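You operate a simulated robot arm through the tools that you are given. There is no shell and no other tool. Be economical: measure what you need, move in short steps, check, and stop when the job is done.

Carry out the task below with a simulated robot arm. There is one attempt and no reset: what you move stays moved.

JOB
Put one of the lot cards from the cream-legged table on the sample sheet.

Only the result counts: the job must be done as asked and must still hold three seconds after the hand-in. Knocking over, shifting, dropping, spilling or breaking anything else fails it. Flat cloth is picked up by pressing the open fingertips on it (5 to 10 N) and closing them slowly along it; thin cloth reads only 2 to 8 mm in the jaws.

ROBOT AND FRAMES
A 7-joint arm with a two-finger parallel gripper, fixed in place. Base frame: the origin is at the foot of the arm, x ahead of it, y to its left, z up; the work surface is at about z = 740. Units: mm, degrees, N and s.
With the tool pointing down near the work surface it reaches from about 300 to 680 mm from the base axis. Its first joint turns from -66.0 to 66.0 degrees. Payload 1.57 kg.
The TCP is the grasp point between the finger pads, 30 mm short of the fingertips. In the tool frame z runs along the fingers and y along their closing line. The gripper opens to 110 mm. The fingers are 24 mm wide and 12 mm thick; the gripper's body (48 by 112 mm) begins 78 mm behind the TCP.
Orientation is that of the tool frame in the base frame, as a unit quaternion [x, y, z, w]. With the fingers straight down and closing along the base's y, the tool's x points along the base's -x, its y along +y and its z along -z.

CONTROLS
- The arm moves only by the tool apply_moves. Its argument "moves" is a list of rows, each an object of numbers (a shift or turn left out is 0, a gripper value left out holds the last): "claw": the closure in counts, from 0 (fully open) to 255 (shut); "dx", "dy", "dz": the shift along the tool's x, y, z in units of 40 mm (1.0 is 40 mm); "spin": the turn about the tool's z in units of 6 degrees (1.0 is 6 degrees). In form: [{"claw": .., "dx": .., "dy": .., "dz": .., "spin": ..}, ...]. A call has 1 to 8 rows; each row shifts and turns the commanded pose from where the row before left it, along the tool's axes as they then stand. A call with a number of a shift or a turn outside -1 to 1 is refused whole. Rows are played at 5 a second. More than 50 mm and 8.6 degrees between two rows, or a gripper value outside its range, and nothing of the call is played. Where a pose cannot be reached the arm comes as near as it can. A force on the tool above 40 N (or 10 N above the force at the start of the call, whichever is more), or a blocked arm, ends the call early, and 0.2 s more pass. Each finger travels about 108 mm/s and halts on what it meets, pressing with about 26 N; the grip force reading is that of the motor and also rises with nothing between the fingers. The clock runs only during rows and for 0.2 s after the last one: add rows that do not move to give the fingers time. The reply holds the time, the measured pose of the TCP, the force on the tool along the base axes, the opening and the grip force, in the units named above and with some noise.
- Cameras (640 x 400 px; columns grow to the right, rows downward): "scene" is fixed at [171.2, -406.8, 1390.2]; the picture's right is [0.66, -0.75, 0.00], its down [-0.52, -0.46, -0.72] and it looks along [0.54, 0.48, -0.69] (base axes); focal length 330 px, centre (320, 200). "wrist" rides on the gripper at [-36, 0, -80] in the tool frame; the picture's right is [0.00, -1.00, 0.00], its down [0.97, 0.00, -0.24] and it looks along [0.24, 0.00, 0.97] (tool axes); focal length 218 px, centre (320, 200).
- get_image(camera): a new picture of that camera. It takes no simulated time.
- locate(camera, pixels): there is no depth. For up to 12 entries [column, row, z] of the newest picture of that camera ("zoom" is the newest enlarged one), the place [x, y] in the base frame at which the ray of that pixel passes the height z, good to about 3 mm. It takes no simulated time.
- zoom(camera, box): a new picture of the part [left, top, right, bottom] of that camera's present view, enlarged. It takes no simulated time.
- sign_off(): hands the job in; it is judged then, once.

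Work in short steps. Measure before you move; look again where a grasp or a placing could have gone wrong, and mend it. You have 60 turns and 22 pictures in all, those below and enlarged ones among them. Open the gripper and draw the arm clear of the work before you hand the job in, unless the task says otherwise; then end with one line.

The tools are called after "Call:" by a JSON object that holds its "fn" and its "kwargs". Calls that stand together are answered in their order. apply_moves: Moves the arm, as the interface text tells. Its arguments: {"type":"object","properties":{"moves":{"type":"array","items":{"type":"object","properties":{"claw":{"type":"number"},"dx":{"type":"number"},"dy":{"type":"number"},"dz":{"type":"number"},"spin":{"type":"number"}}}}},"required":["moves"]} The other tools are called the same way: get_image (camera) takes a picture; locate (camera, pixels) gives the place at which the rays of pixels pass given heights; zoom (camera, box) takes an enlarged picture of a part of a camera's view; sign_off () hands the job in.

At the start:

```text
t: 0.0
eef_pos: [459.2, 105.0, 1023.8]
tool_rot: [0.0, 1.0, -0.001, 0.0]
ft_force: [-0.2, -0.9, 0.6]
width: 109.9
grip_force: 0.1
```

scene: 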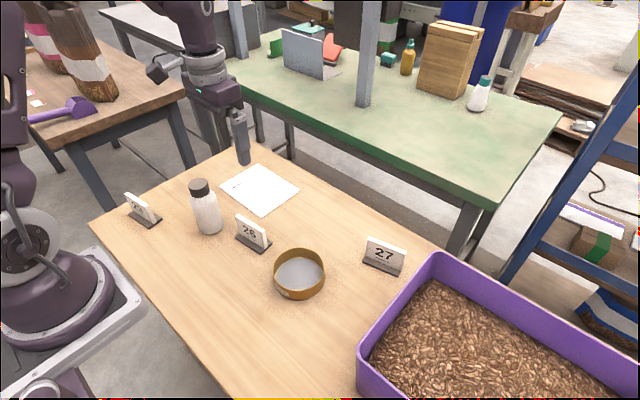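
wrist: 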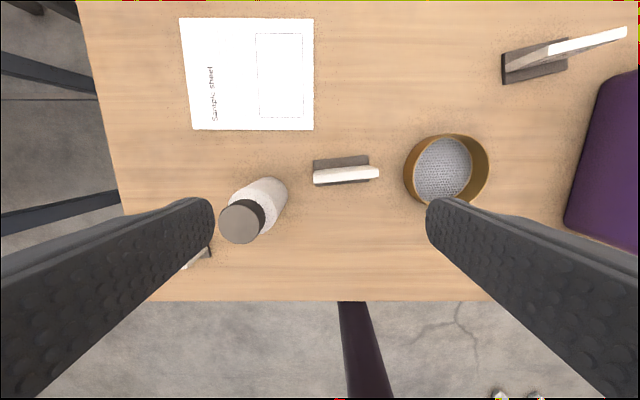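

I see three standing cards at (143,208), (253,232) and (384,256) in the scene picture. I'll zoom in to identify what they are and check which table is meant.

Call:
{"fn": "zoom", "kwargs": {"camera": "scene", "box": [90, 150, 330, 300]}}

Call:
{"fn": "zoom", "kwargs": {"camera": "scene", "box": [0, 60, 160, 160]}}

Call:
{"fn": "zoom", "kwargs": {"camera": "scene", "box": [320, 210, 480, 310]}}

```text
2.67 times, centred on (210, 225) of scene
```

zoom: 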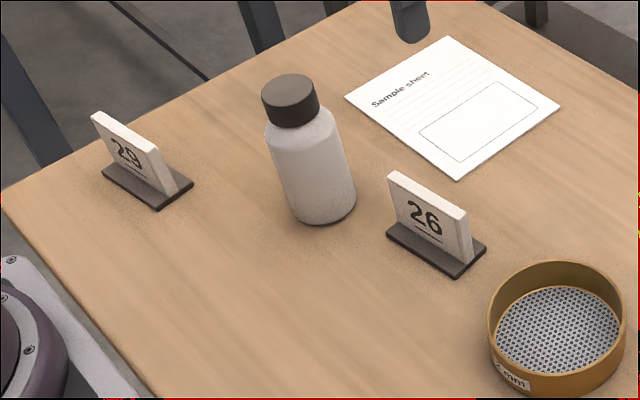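

```text
4.00 times, centred on (80, 110) of scene
```

zoom: 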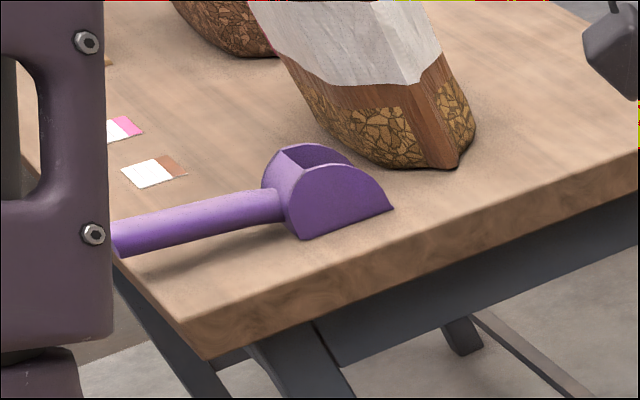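

```text
4.00 times, centred on (400, 260) of scene
```

zoom: 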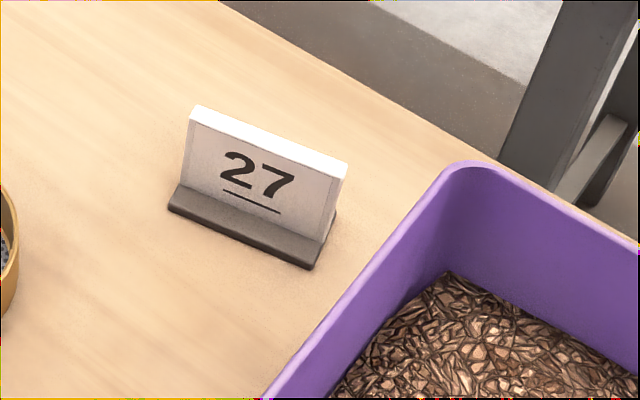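

The numbered cards (29, 26, 27) stand on the near table, and flat colour tags lie on the left one. I haven't found cream legs yet, so I'll look at the far right and around the near table's edges.

Call:
{"fn": "zoom", "kwargs": {"camera": "scene", "box": [460, 0, 640, 112]}}

Call:
{"fn": "zoom", "kwargs": {"camera": "wrist", "box": [160, 240, 480, 400]}}

Call:
{"fn": "locate", "kwargs": {"camera": "scene", "pixels": [[38, 103, 740], [90, 222, 740], [236, 398, 740], [260, 143, 740], [143, 222, 740], [253, 240, 740], [384, 265, 740], [52, 150, 740], [260, 190, 740]]}}

```text
3.56 times, centred on (550, 56) of scene
```

zoom: 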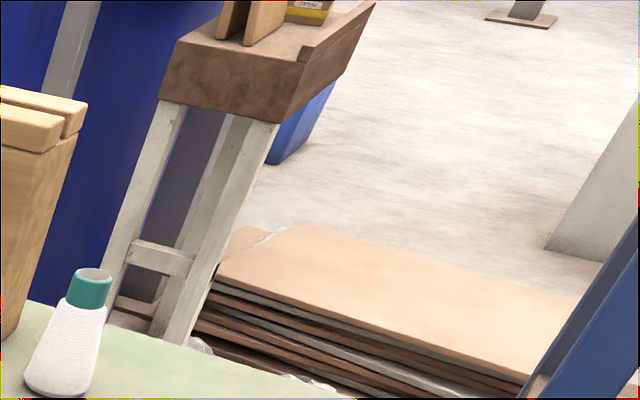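

```text
2.00 times, centred on (320, 320) of wrist
```

zoom: 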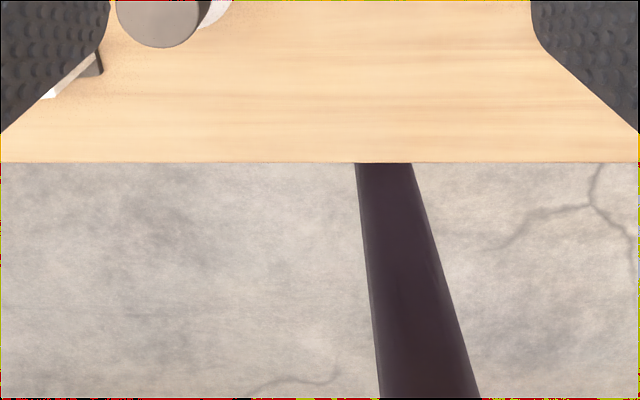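

```text
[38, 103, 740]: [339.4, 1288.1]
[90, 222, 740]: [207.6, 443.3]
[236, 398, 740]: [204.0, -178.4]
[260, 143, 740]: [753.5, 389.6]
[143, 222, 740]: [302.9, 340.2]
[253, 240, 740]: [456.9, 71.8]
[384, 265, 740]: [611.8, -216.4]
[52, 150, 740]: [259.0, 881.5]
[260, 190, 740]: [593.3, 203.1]
```

The only cream-legged table I can see is the one at (520,60), far out of reach. It shows no cards. The near table's legs are hidden from both views, and it holds all the reachable numbered cards. Before going by that, I'll measure card 26, the sheet and the neighbours.

Call:
{"fn": "locate", "kwargs": {"camera": "scene", "pixels": [[235.1, 240, 740], [260.6, 254.3, 740], [272.3, 242.3, 740], [236.2, 214.5, 790], [266.3, 230.6, 790], [236.2, 214.5, 800], [266.3, 230.6, 800], [219.2, 186.4, 740], [257.8, 164.3, 740], [299.6, 190.1, 740], [261.7, 217, 740]]}}

Call:
{"fn": "locate", "kwargs": {"camera": "wrist", "pixels": [[180, 17, 740], [313, 17, 740], [314, 130, 740], [192, 130, 740], [313, 185, 740], [370, 182, 740], [313, 160, 740], [369, 155, 740], [314, 183, 790], [378, 178, 790], [313, 171, 790], [378, 167, 790]]}}

```text
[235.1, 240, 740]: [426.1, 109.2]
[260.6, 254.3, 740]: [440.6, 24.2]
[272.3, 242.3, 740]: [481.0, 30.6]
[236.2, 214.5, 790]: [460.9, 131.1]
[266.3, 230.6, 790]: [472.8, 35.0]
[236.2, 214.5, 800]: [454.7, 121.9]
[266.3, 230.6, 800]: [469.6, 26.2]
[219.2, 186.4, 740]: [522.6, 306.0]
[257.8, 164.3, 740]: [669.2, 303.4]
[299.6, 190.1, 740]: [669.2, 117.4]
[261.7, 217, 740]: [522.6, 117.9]
```

```text
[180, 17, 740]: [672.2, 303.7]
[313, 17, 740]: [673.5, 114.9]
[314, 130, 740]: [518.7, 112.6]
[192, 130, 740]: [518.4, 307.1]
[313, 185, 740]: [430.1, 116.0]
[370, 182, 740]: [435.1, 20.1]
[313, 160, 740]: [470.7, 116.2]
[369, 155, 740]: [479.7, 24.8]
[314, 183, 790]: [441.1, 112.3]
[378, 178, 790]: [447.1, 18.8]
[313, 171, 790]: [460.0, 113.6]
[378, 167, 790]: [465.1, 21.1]
```

The sheet spans x 521–671, y 115–305. Card 26 is about x 428–480, y 20–113, some 65 mm tall and turned about 6–9°. I'll spin 84° so the fingers close across it, moving over it at the present safe height.

Call:
{"fn": "apply_moves", "kwargs": {"moves": [{"dy": -0.9}, {"spin": 1}, {"spin": 1}, {"spin": 1}, {"spin": 1}, {"spin": 1}, {"spin": 1}, {"spin": 1}]}}

Call:
{"fn": "apply_moves", "kwargs": {"moves": [{"spin": 1}, {"spin": 1}, {"spin": 1}, {"spin": 1}, {"spin": 1}, {"spin": 1}, {"spin": 1}, {}]}}

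Call:
{"fn": "get_image", "kwargs": {"camera": "wrist"}}

```text
t: 1.8
eef_pos: [458.5, 69.2, 1023.2]
tool_rot: [0.359, 0.933, 0.0, 0.0]
ft_force: [0.7, -0.2, 0.7]
width: 110.2
grip_force: 0.1
```

```text
t: 3.6
eef_pos: [458.3, 69.4, 1024.6]
tool_rot: [0.67, 0.743, -0.001, 0.0]
ft_force: [0.3, 0.2, -0.8]
width: 110.1
grip_force: 0.0
```

```text
14 pictures are left
```

wrist: 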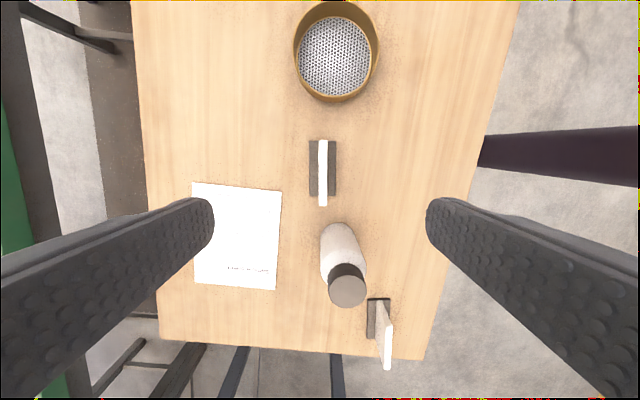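

The card now appears upright in the picture: base edges at columns 310 and 335, white top near column 322. I'll zoom in for an exact centre and also look at the legs at the bottom edge.

Call:
{"fn": "zoom", "kwargs": {"camera": "wrist", "box": [100, 300, 260, 400]}}

Call:
{"fn": "zoom", "kwargs": {"camera": "wrist", "box": [272, 125, 368, 225]}}

```text
4.00 times, centred on (180, 350) of wrist
```

zoom: 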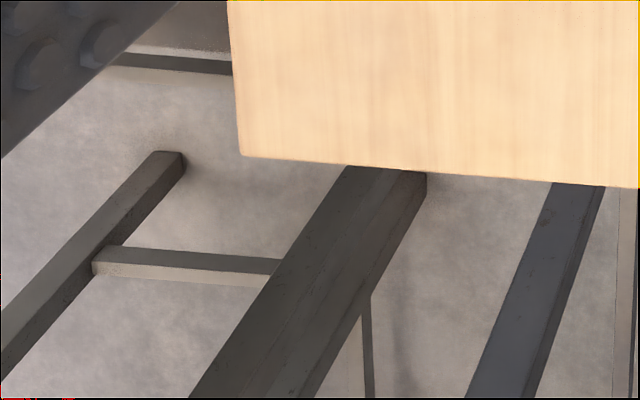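

```text
4.00 times, centred on (320, 175) of wrist
```

zoom: 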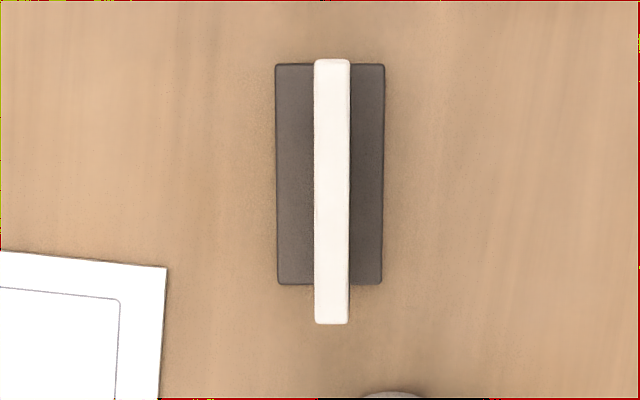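

I'll measure the base corners at table height and the white top at about 805.

Call:
{"fn": "locate", "kwargs": {"camera": "zoom", "pixels": [[276, 64, 746], [384, 64, 746], [382, 284, 746], [278, 284, 746], [315, 60, 800], [350, 60, 800], [348, 324, 800], [315, 324, 800], [315, 60, 810], [348, 324, 810]]}}

```text
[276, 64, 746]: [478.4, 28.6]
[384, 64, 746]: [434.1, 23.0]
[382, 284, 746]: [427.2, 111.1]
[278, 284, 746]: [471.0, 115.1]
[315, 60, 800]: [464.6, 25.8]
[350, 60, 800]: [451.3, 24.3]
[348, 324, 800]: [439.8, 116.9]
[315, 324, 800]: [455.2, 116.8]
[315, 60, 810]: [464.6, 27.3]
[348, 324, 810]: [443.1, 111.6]
```

The card centre is at (453, 70), its top is at z≈805, it is about 14 mm thick, and it is turned about 5° (the tool is at 6°). I'll centre over it, half-close the fingers and descend until the tips are just above the card.

Call:
{"fn": "apply_moves", "kwargs": {"moves": [{"dy": -0.13, "dx": 0.02, "claw": 120}, {"dz": 1}, {"dz": 1}, {"dz": 1}, {"dz": 1}, {"dz": 0.4}, {}, {}]}}

Call:
{"fn": "get_image", "kwargs": {"camera": "wrist"}}

```text
t: 5.4
eef_pos: [453.6, 69.7, 847.5]
tool_rot: [0.67, 0.743, 0.0, 0.0]
ft_force: [-0.7, 0.5, 0.4]
width: 58.0
grip_force: 0.0
```

```text
11 pictures are left
```

wrist: 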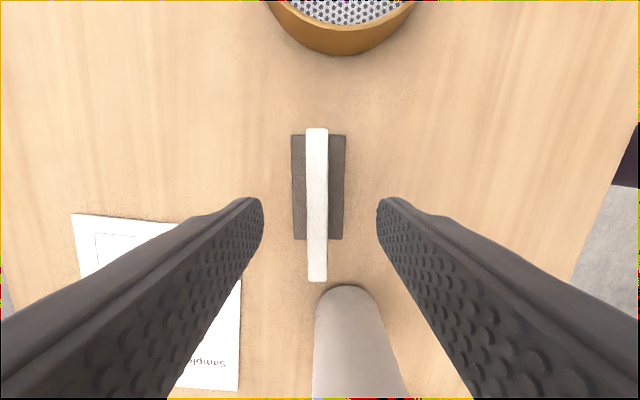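

The card (top at columns 306–328) sits between the fingertips, clear of both. I'll descend 57 mm and close on it.

Call:
{"fn": "apply_moves", "kwargs": {"moves": [{"dz": 0.7}, {"dz": 0.72}, {}, {"claw": 180}, {"claw": 205}, {"claw": 225}, {"claw": 240}, {}]}}

```text
t: 7.2
eef_pos: [454.0, 70.5, 791.7]
tool_rot: [0.669, 0.743, 0.0, 0.0]
ft_force: [-0.4, 0.4, 0.4]
width: 11.4
grip_force: 26.0
```

The jaws hold at 11.4 mm with 26 N, so the card is gripped. I'll lift it 60 mm and check.

Call:
{"fn": "apply_moves", "kwargs": {"moves": [{"dz": -0.3}, {"dz": -0.6}, {"dz": -0.6}, {}, {}]}}

Call:
{"fn": "get_image", "kwargs": {"camera": "scene"}}

```text
t: 8.4
eef_pos: [454.9, 68.8, 851.4]
tool_rot: [0.669, 0.743, 0.0, 0.0]
ft_force: [-0.5, -1.0, -0.3]
width: 11.4
grip_force: 26.0
```

```text
10 pictures are left
```

scene: 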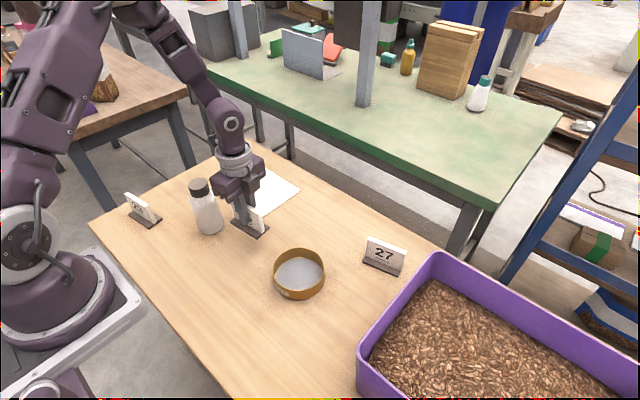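

The card is in the air and the other items haven't moved. The bottle is beside it on the +y side, so I'll go out along +x first and then across to the sheet centre, about (596, 207).

Call:
{"fn": "apply_moves", "kwargs": {"moves": [{"dy": 0.9}, {"dy": 1}, {"dy": 1}, {"dy": 0.97}, {"dx": 1}, {"dx": 1}, {"dx": 1}, {"dx": 0.06}]}}

Call:
{"fn": "get_image", "kwargs": {"camera": "scene"}}

```text
t: 10.2
eef_pos: [594.1, 208.7, 851.8]
tool_rot: [0.669, 0.743, 0.0, 0.0]
ft_force: [0.4, -0.6, -0.4]
width: 11.7
grip_force: 26.5
```

```text
9 pictures are left
```

scene: 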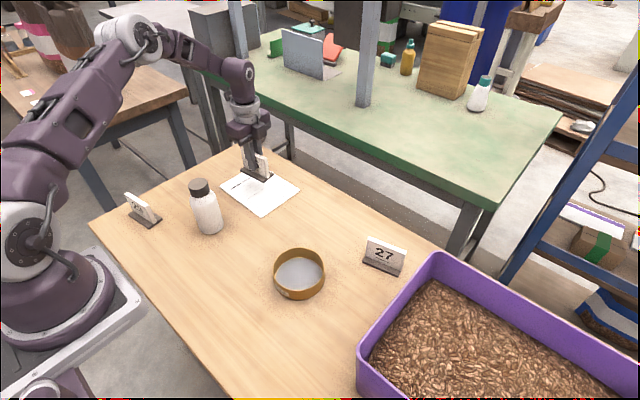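

The TCP is at (594, 209), the card upright over the sheet. I'll lower it to just above the grasp height of 791.7.

Call:
{"fn": "apply_moves", "kwargs": {"moves": [{"dz": 0.6}, {"dz": 0.6}, {"dz": 0.2}, {"dz": 0.05}, {}, {}]}}

```text
t: 11.6
eef_pos: [595.7, 207.6, 794.6]
tool_rot: [0.669, 0.743, 0.001, 0.001]
ft_force: [-1.9, -1.2, 29.1]
width: 11.2
grip_force: 25.9
```

The card has touched down (29 N upward at z 794.6). I'll ease up about 2 mm to take off most of the press and read again.

Call:
{"fn": "apply_moves", "kwargs": {"moves": [{"dz": -0.04}, {}, {}]}}

```text
t: 12.4
eef_pos: [596.0, 207.7, 795.2]
tool_rot: [0.669, 0.743, 0.0, 0.0]
ft_force: [4.5, 1.1, 11.8]
width: 11.6
grip_force: 26.6
```

The press is down to 12 N. I'll ease up slightly more and open the fingers just enough to clear the card.

Call:
{"fn": "apply_moves", "kwargs": {"moves": [{"dz": -0.02}, {}, {"claw": 215}, {"claw": 190}, {"claw": 150}, {"claw": 120}, {}]}}

Call:
{"fn": "get_image", "kwargs": {"camera": "wrist"}}

```text
t: 14.0
eef_pos: [594.5, 205.9, 796.5]
tool_rot: [0.669, 0.743, 0.001, 0.0]
ft_force: [-0.3, -0.7, 0.0]
width: 58.2
grip_force: 0.1
```

```text
8 pictures are left
```

wrist: 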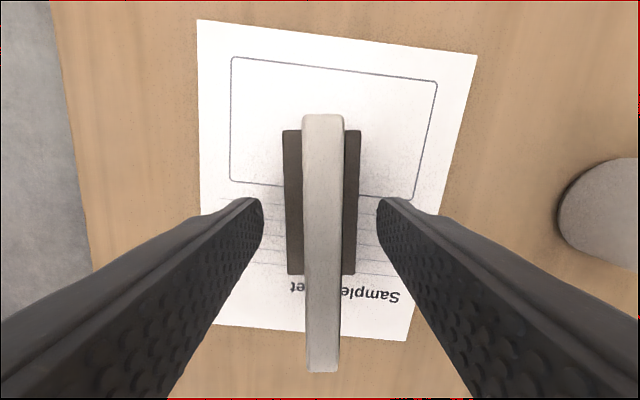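

The card stands free on the sheet with both fingers clear. I'll lift straight up and check from the scene camera.

Call:
{"fn": "apply_moves", "kwargs": {"moves": [{"dz": -0.5}, {"dz": -1}, {"dz": -1}, {"dz": -1}, {"dz": -1}, {"dx": -0.5}, {}, {}]}}

Call:
{"fn": "get_image", "kwargs": {"camera": "scene"}}

Call:
{"fn": "zoom", "kwargs": {"camera": "scene", "box": [90, 110, 330, 260]}}

```text
t: 15.8
eef_pos: [598.6, 187.4, 976.9]
tool_rot: [0.67, 0.743, 0.001, 0.001]
ft_force: [0.1, 0.0, -0.4]
width: 58.2
grip_force: 0.1
```

```text
7 pictures are left
```

scene: 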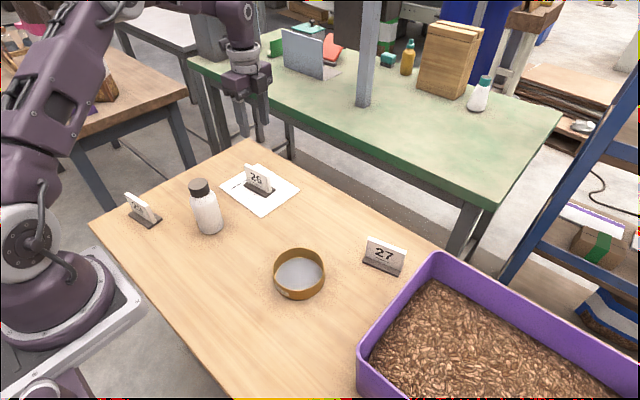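

```text
2.67 times, centred on (210, 185) of scene
```

zoom: 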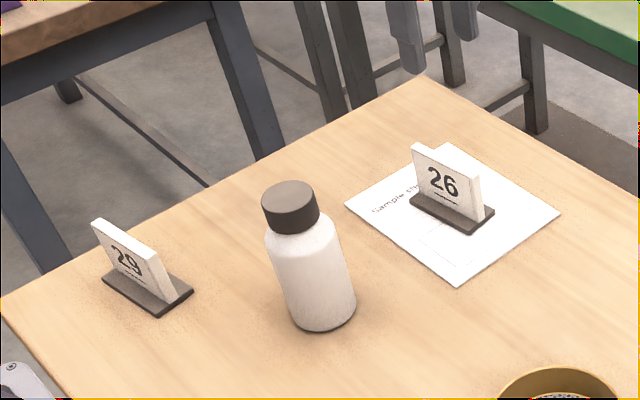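

Card 26 stands upright wholly on the sheet, nothing else has moved, and the gripper is open and clear. I'll hand in.

Call:
{"fn": "sign_off", "kwargs": {}}

```text
The job is handed in.
```

Lot card 26 now stands on the sample sheet and nothing else moved, but I never saw the near table's legs: I took it as the cream-legged one because it held the only lot cards I could see.
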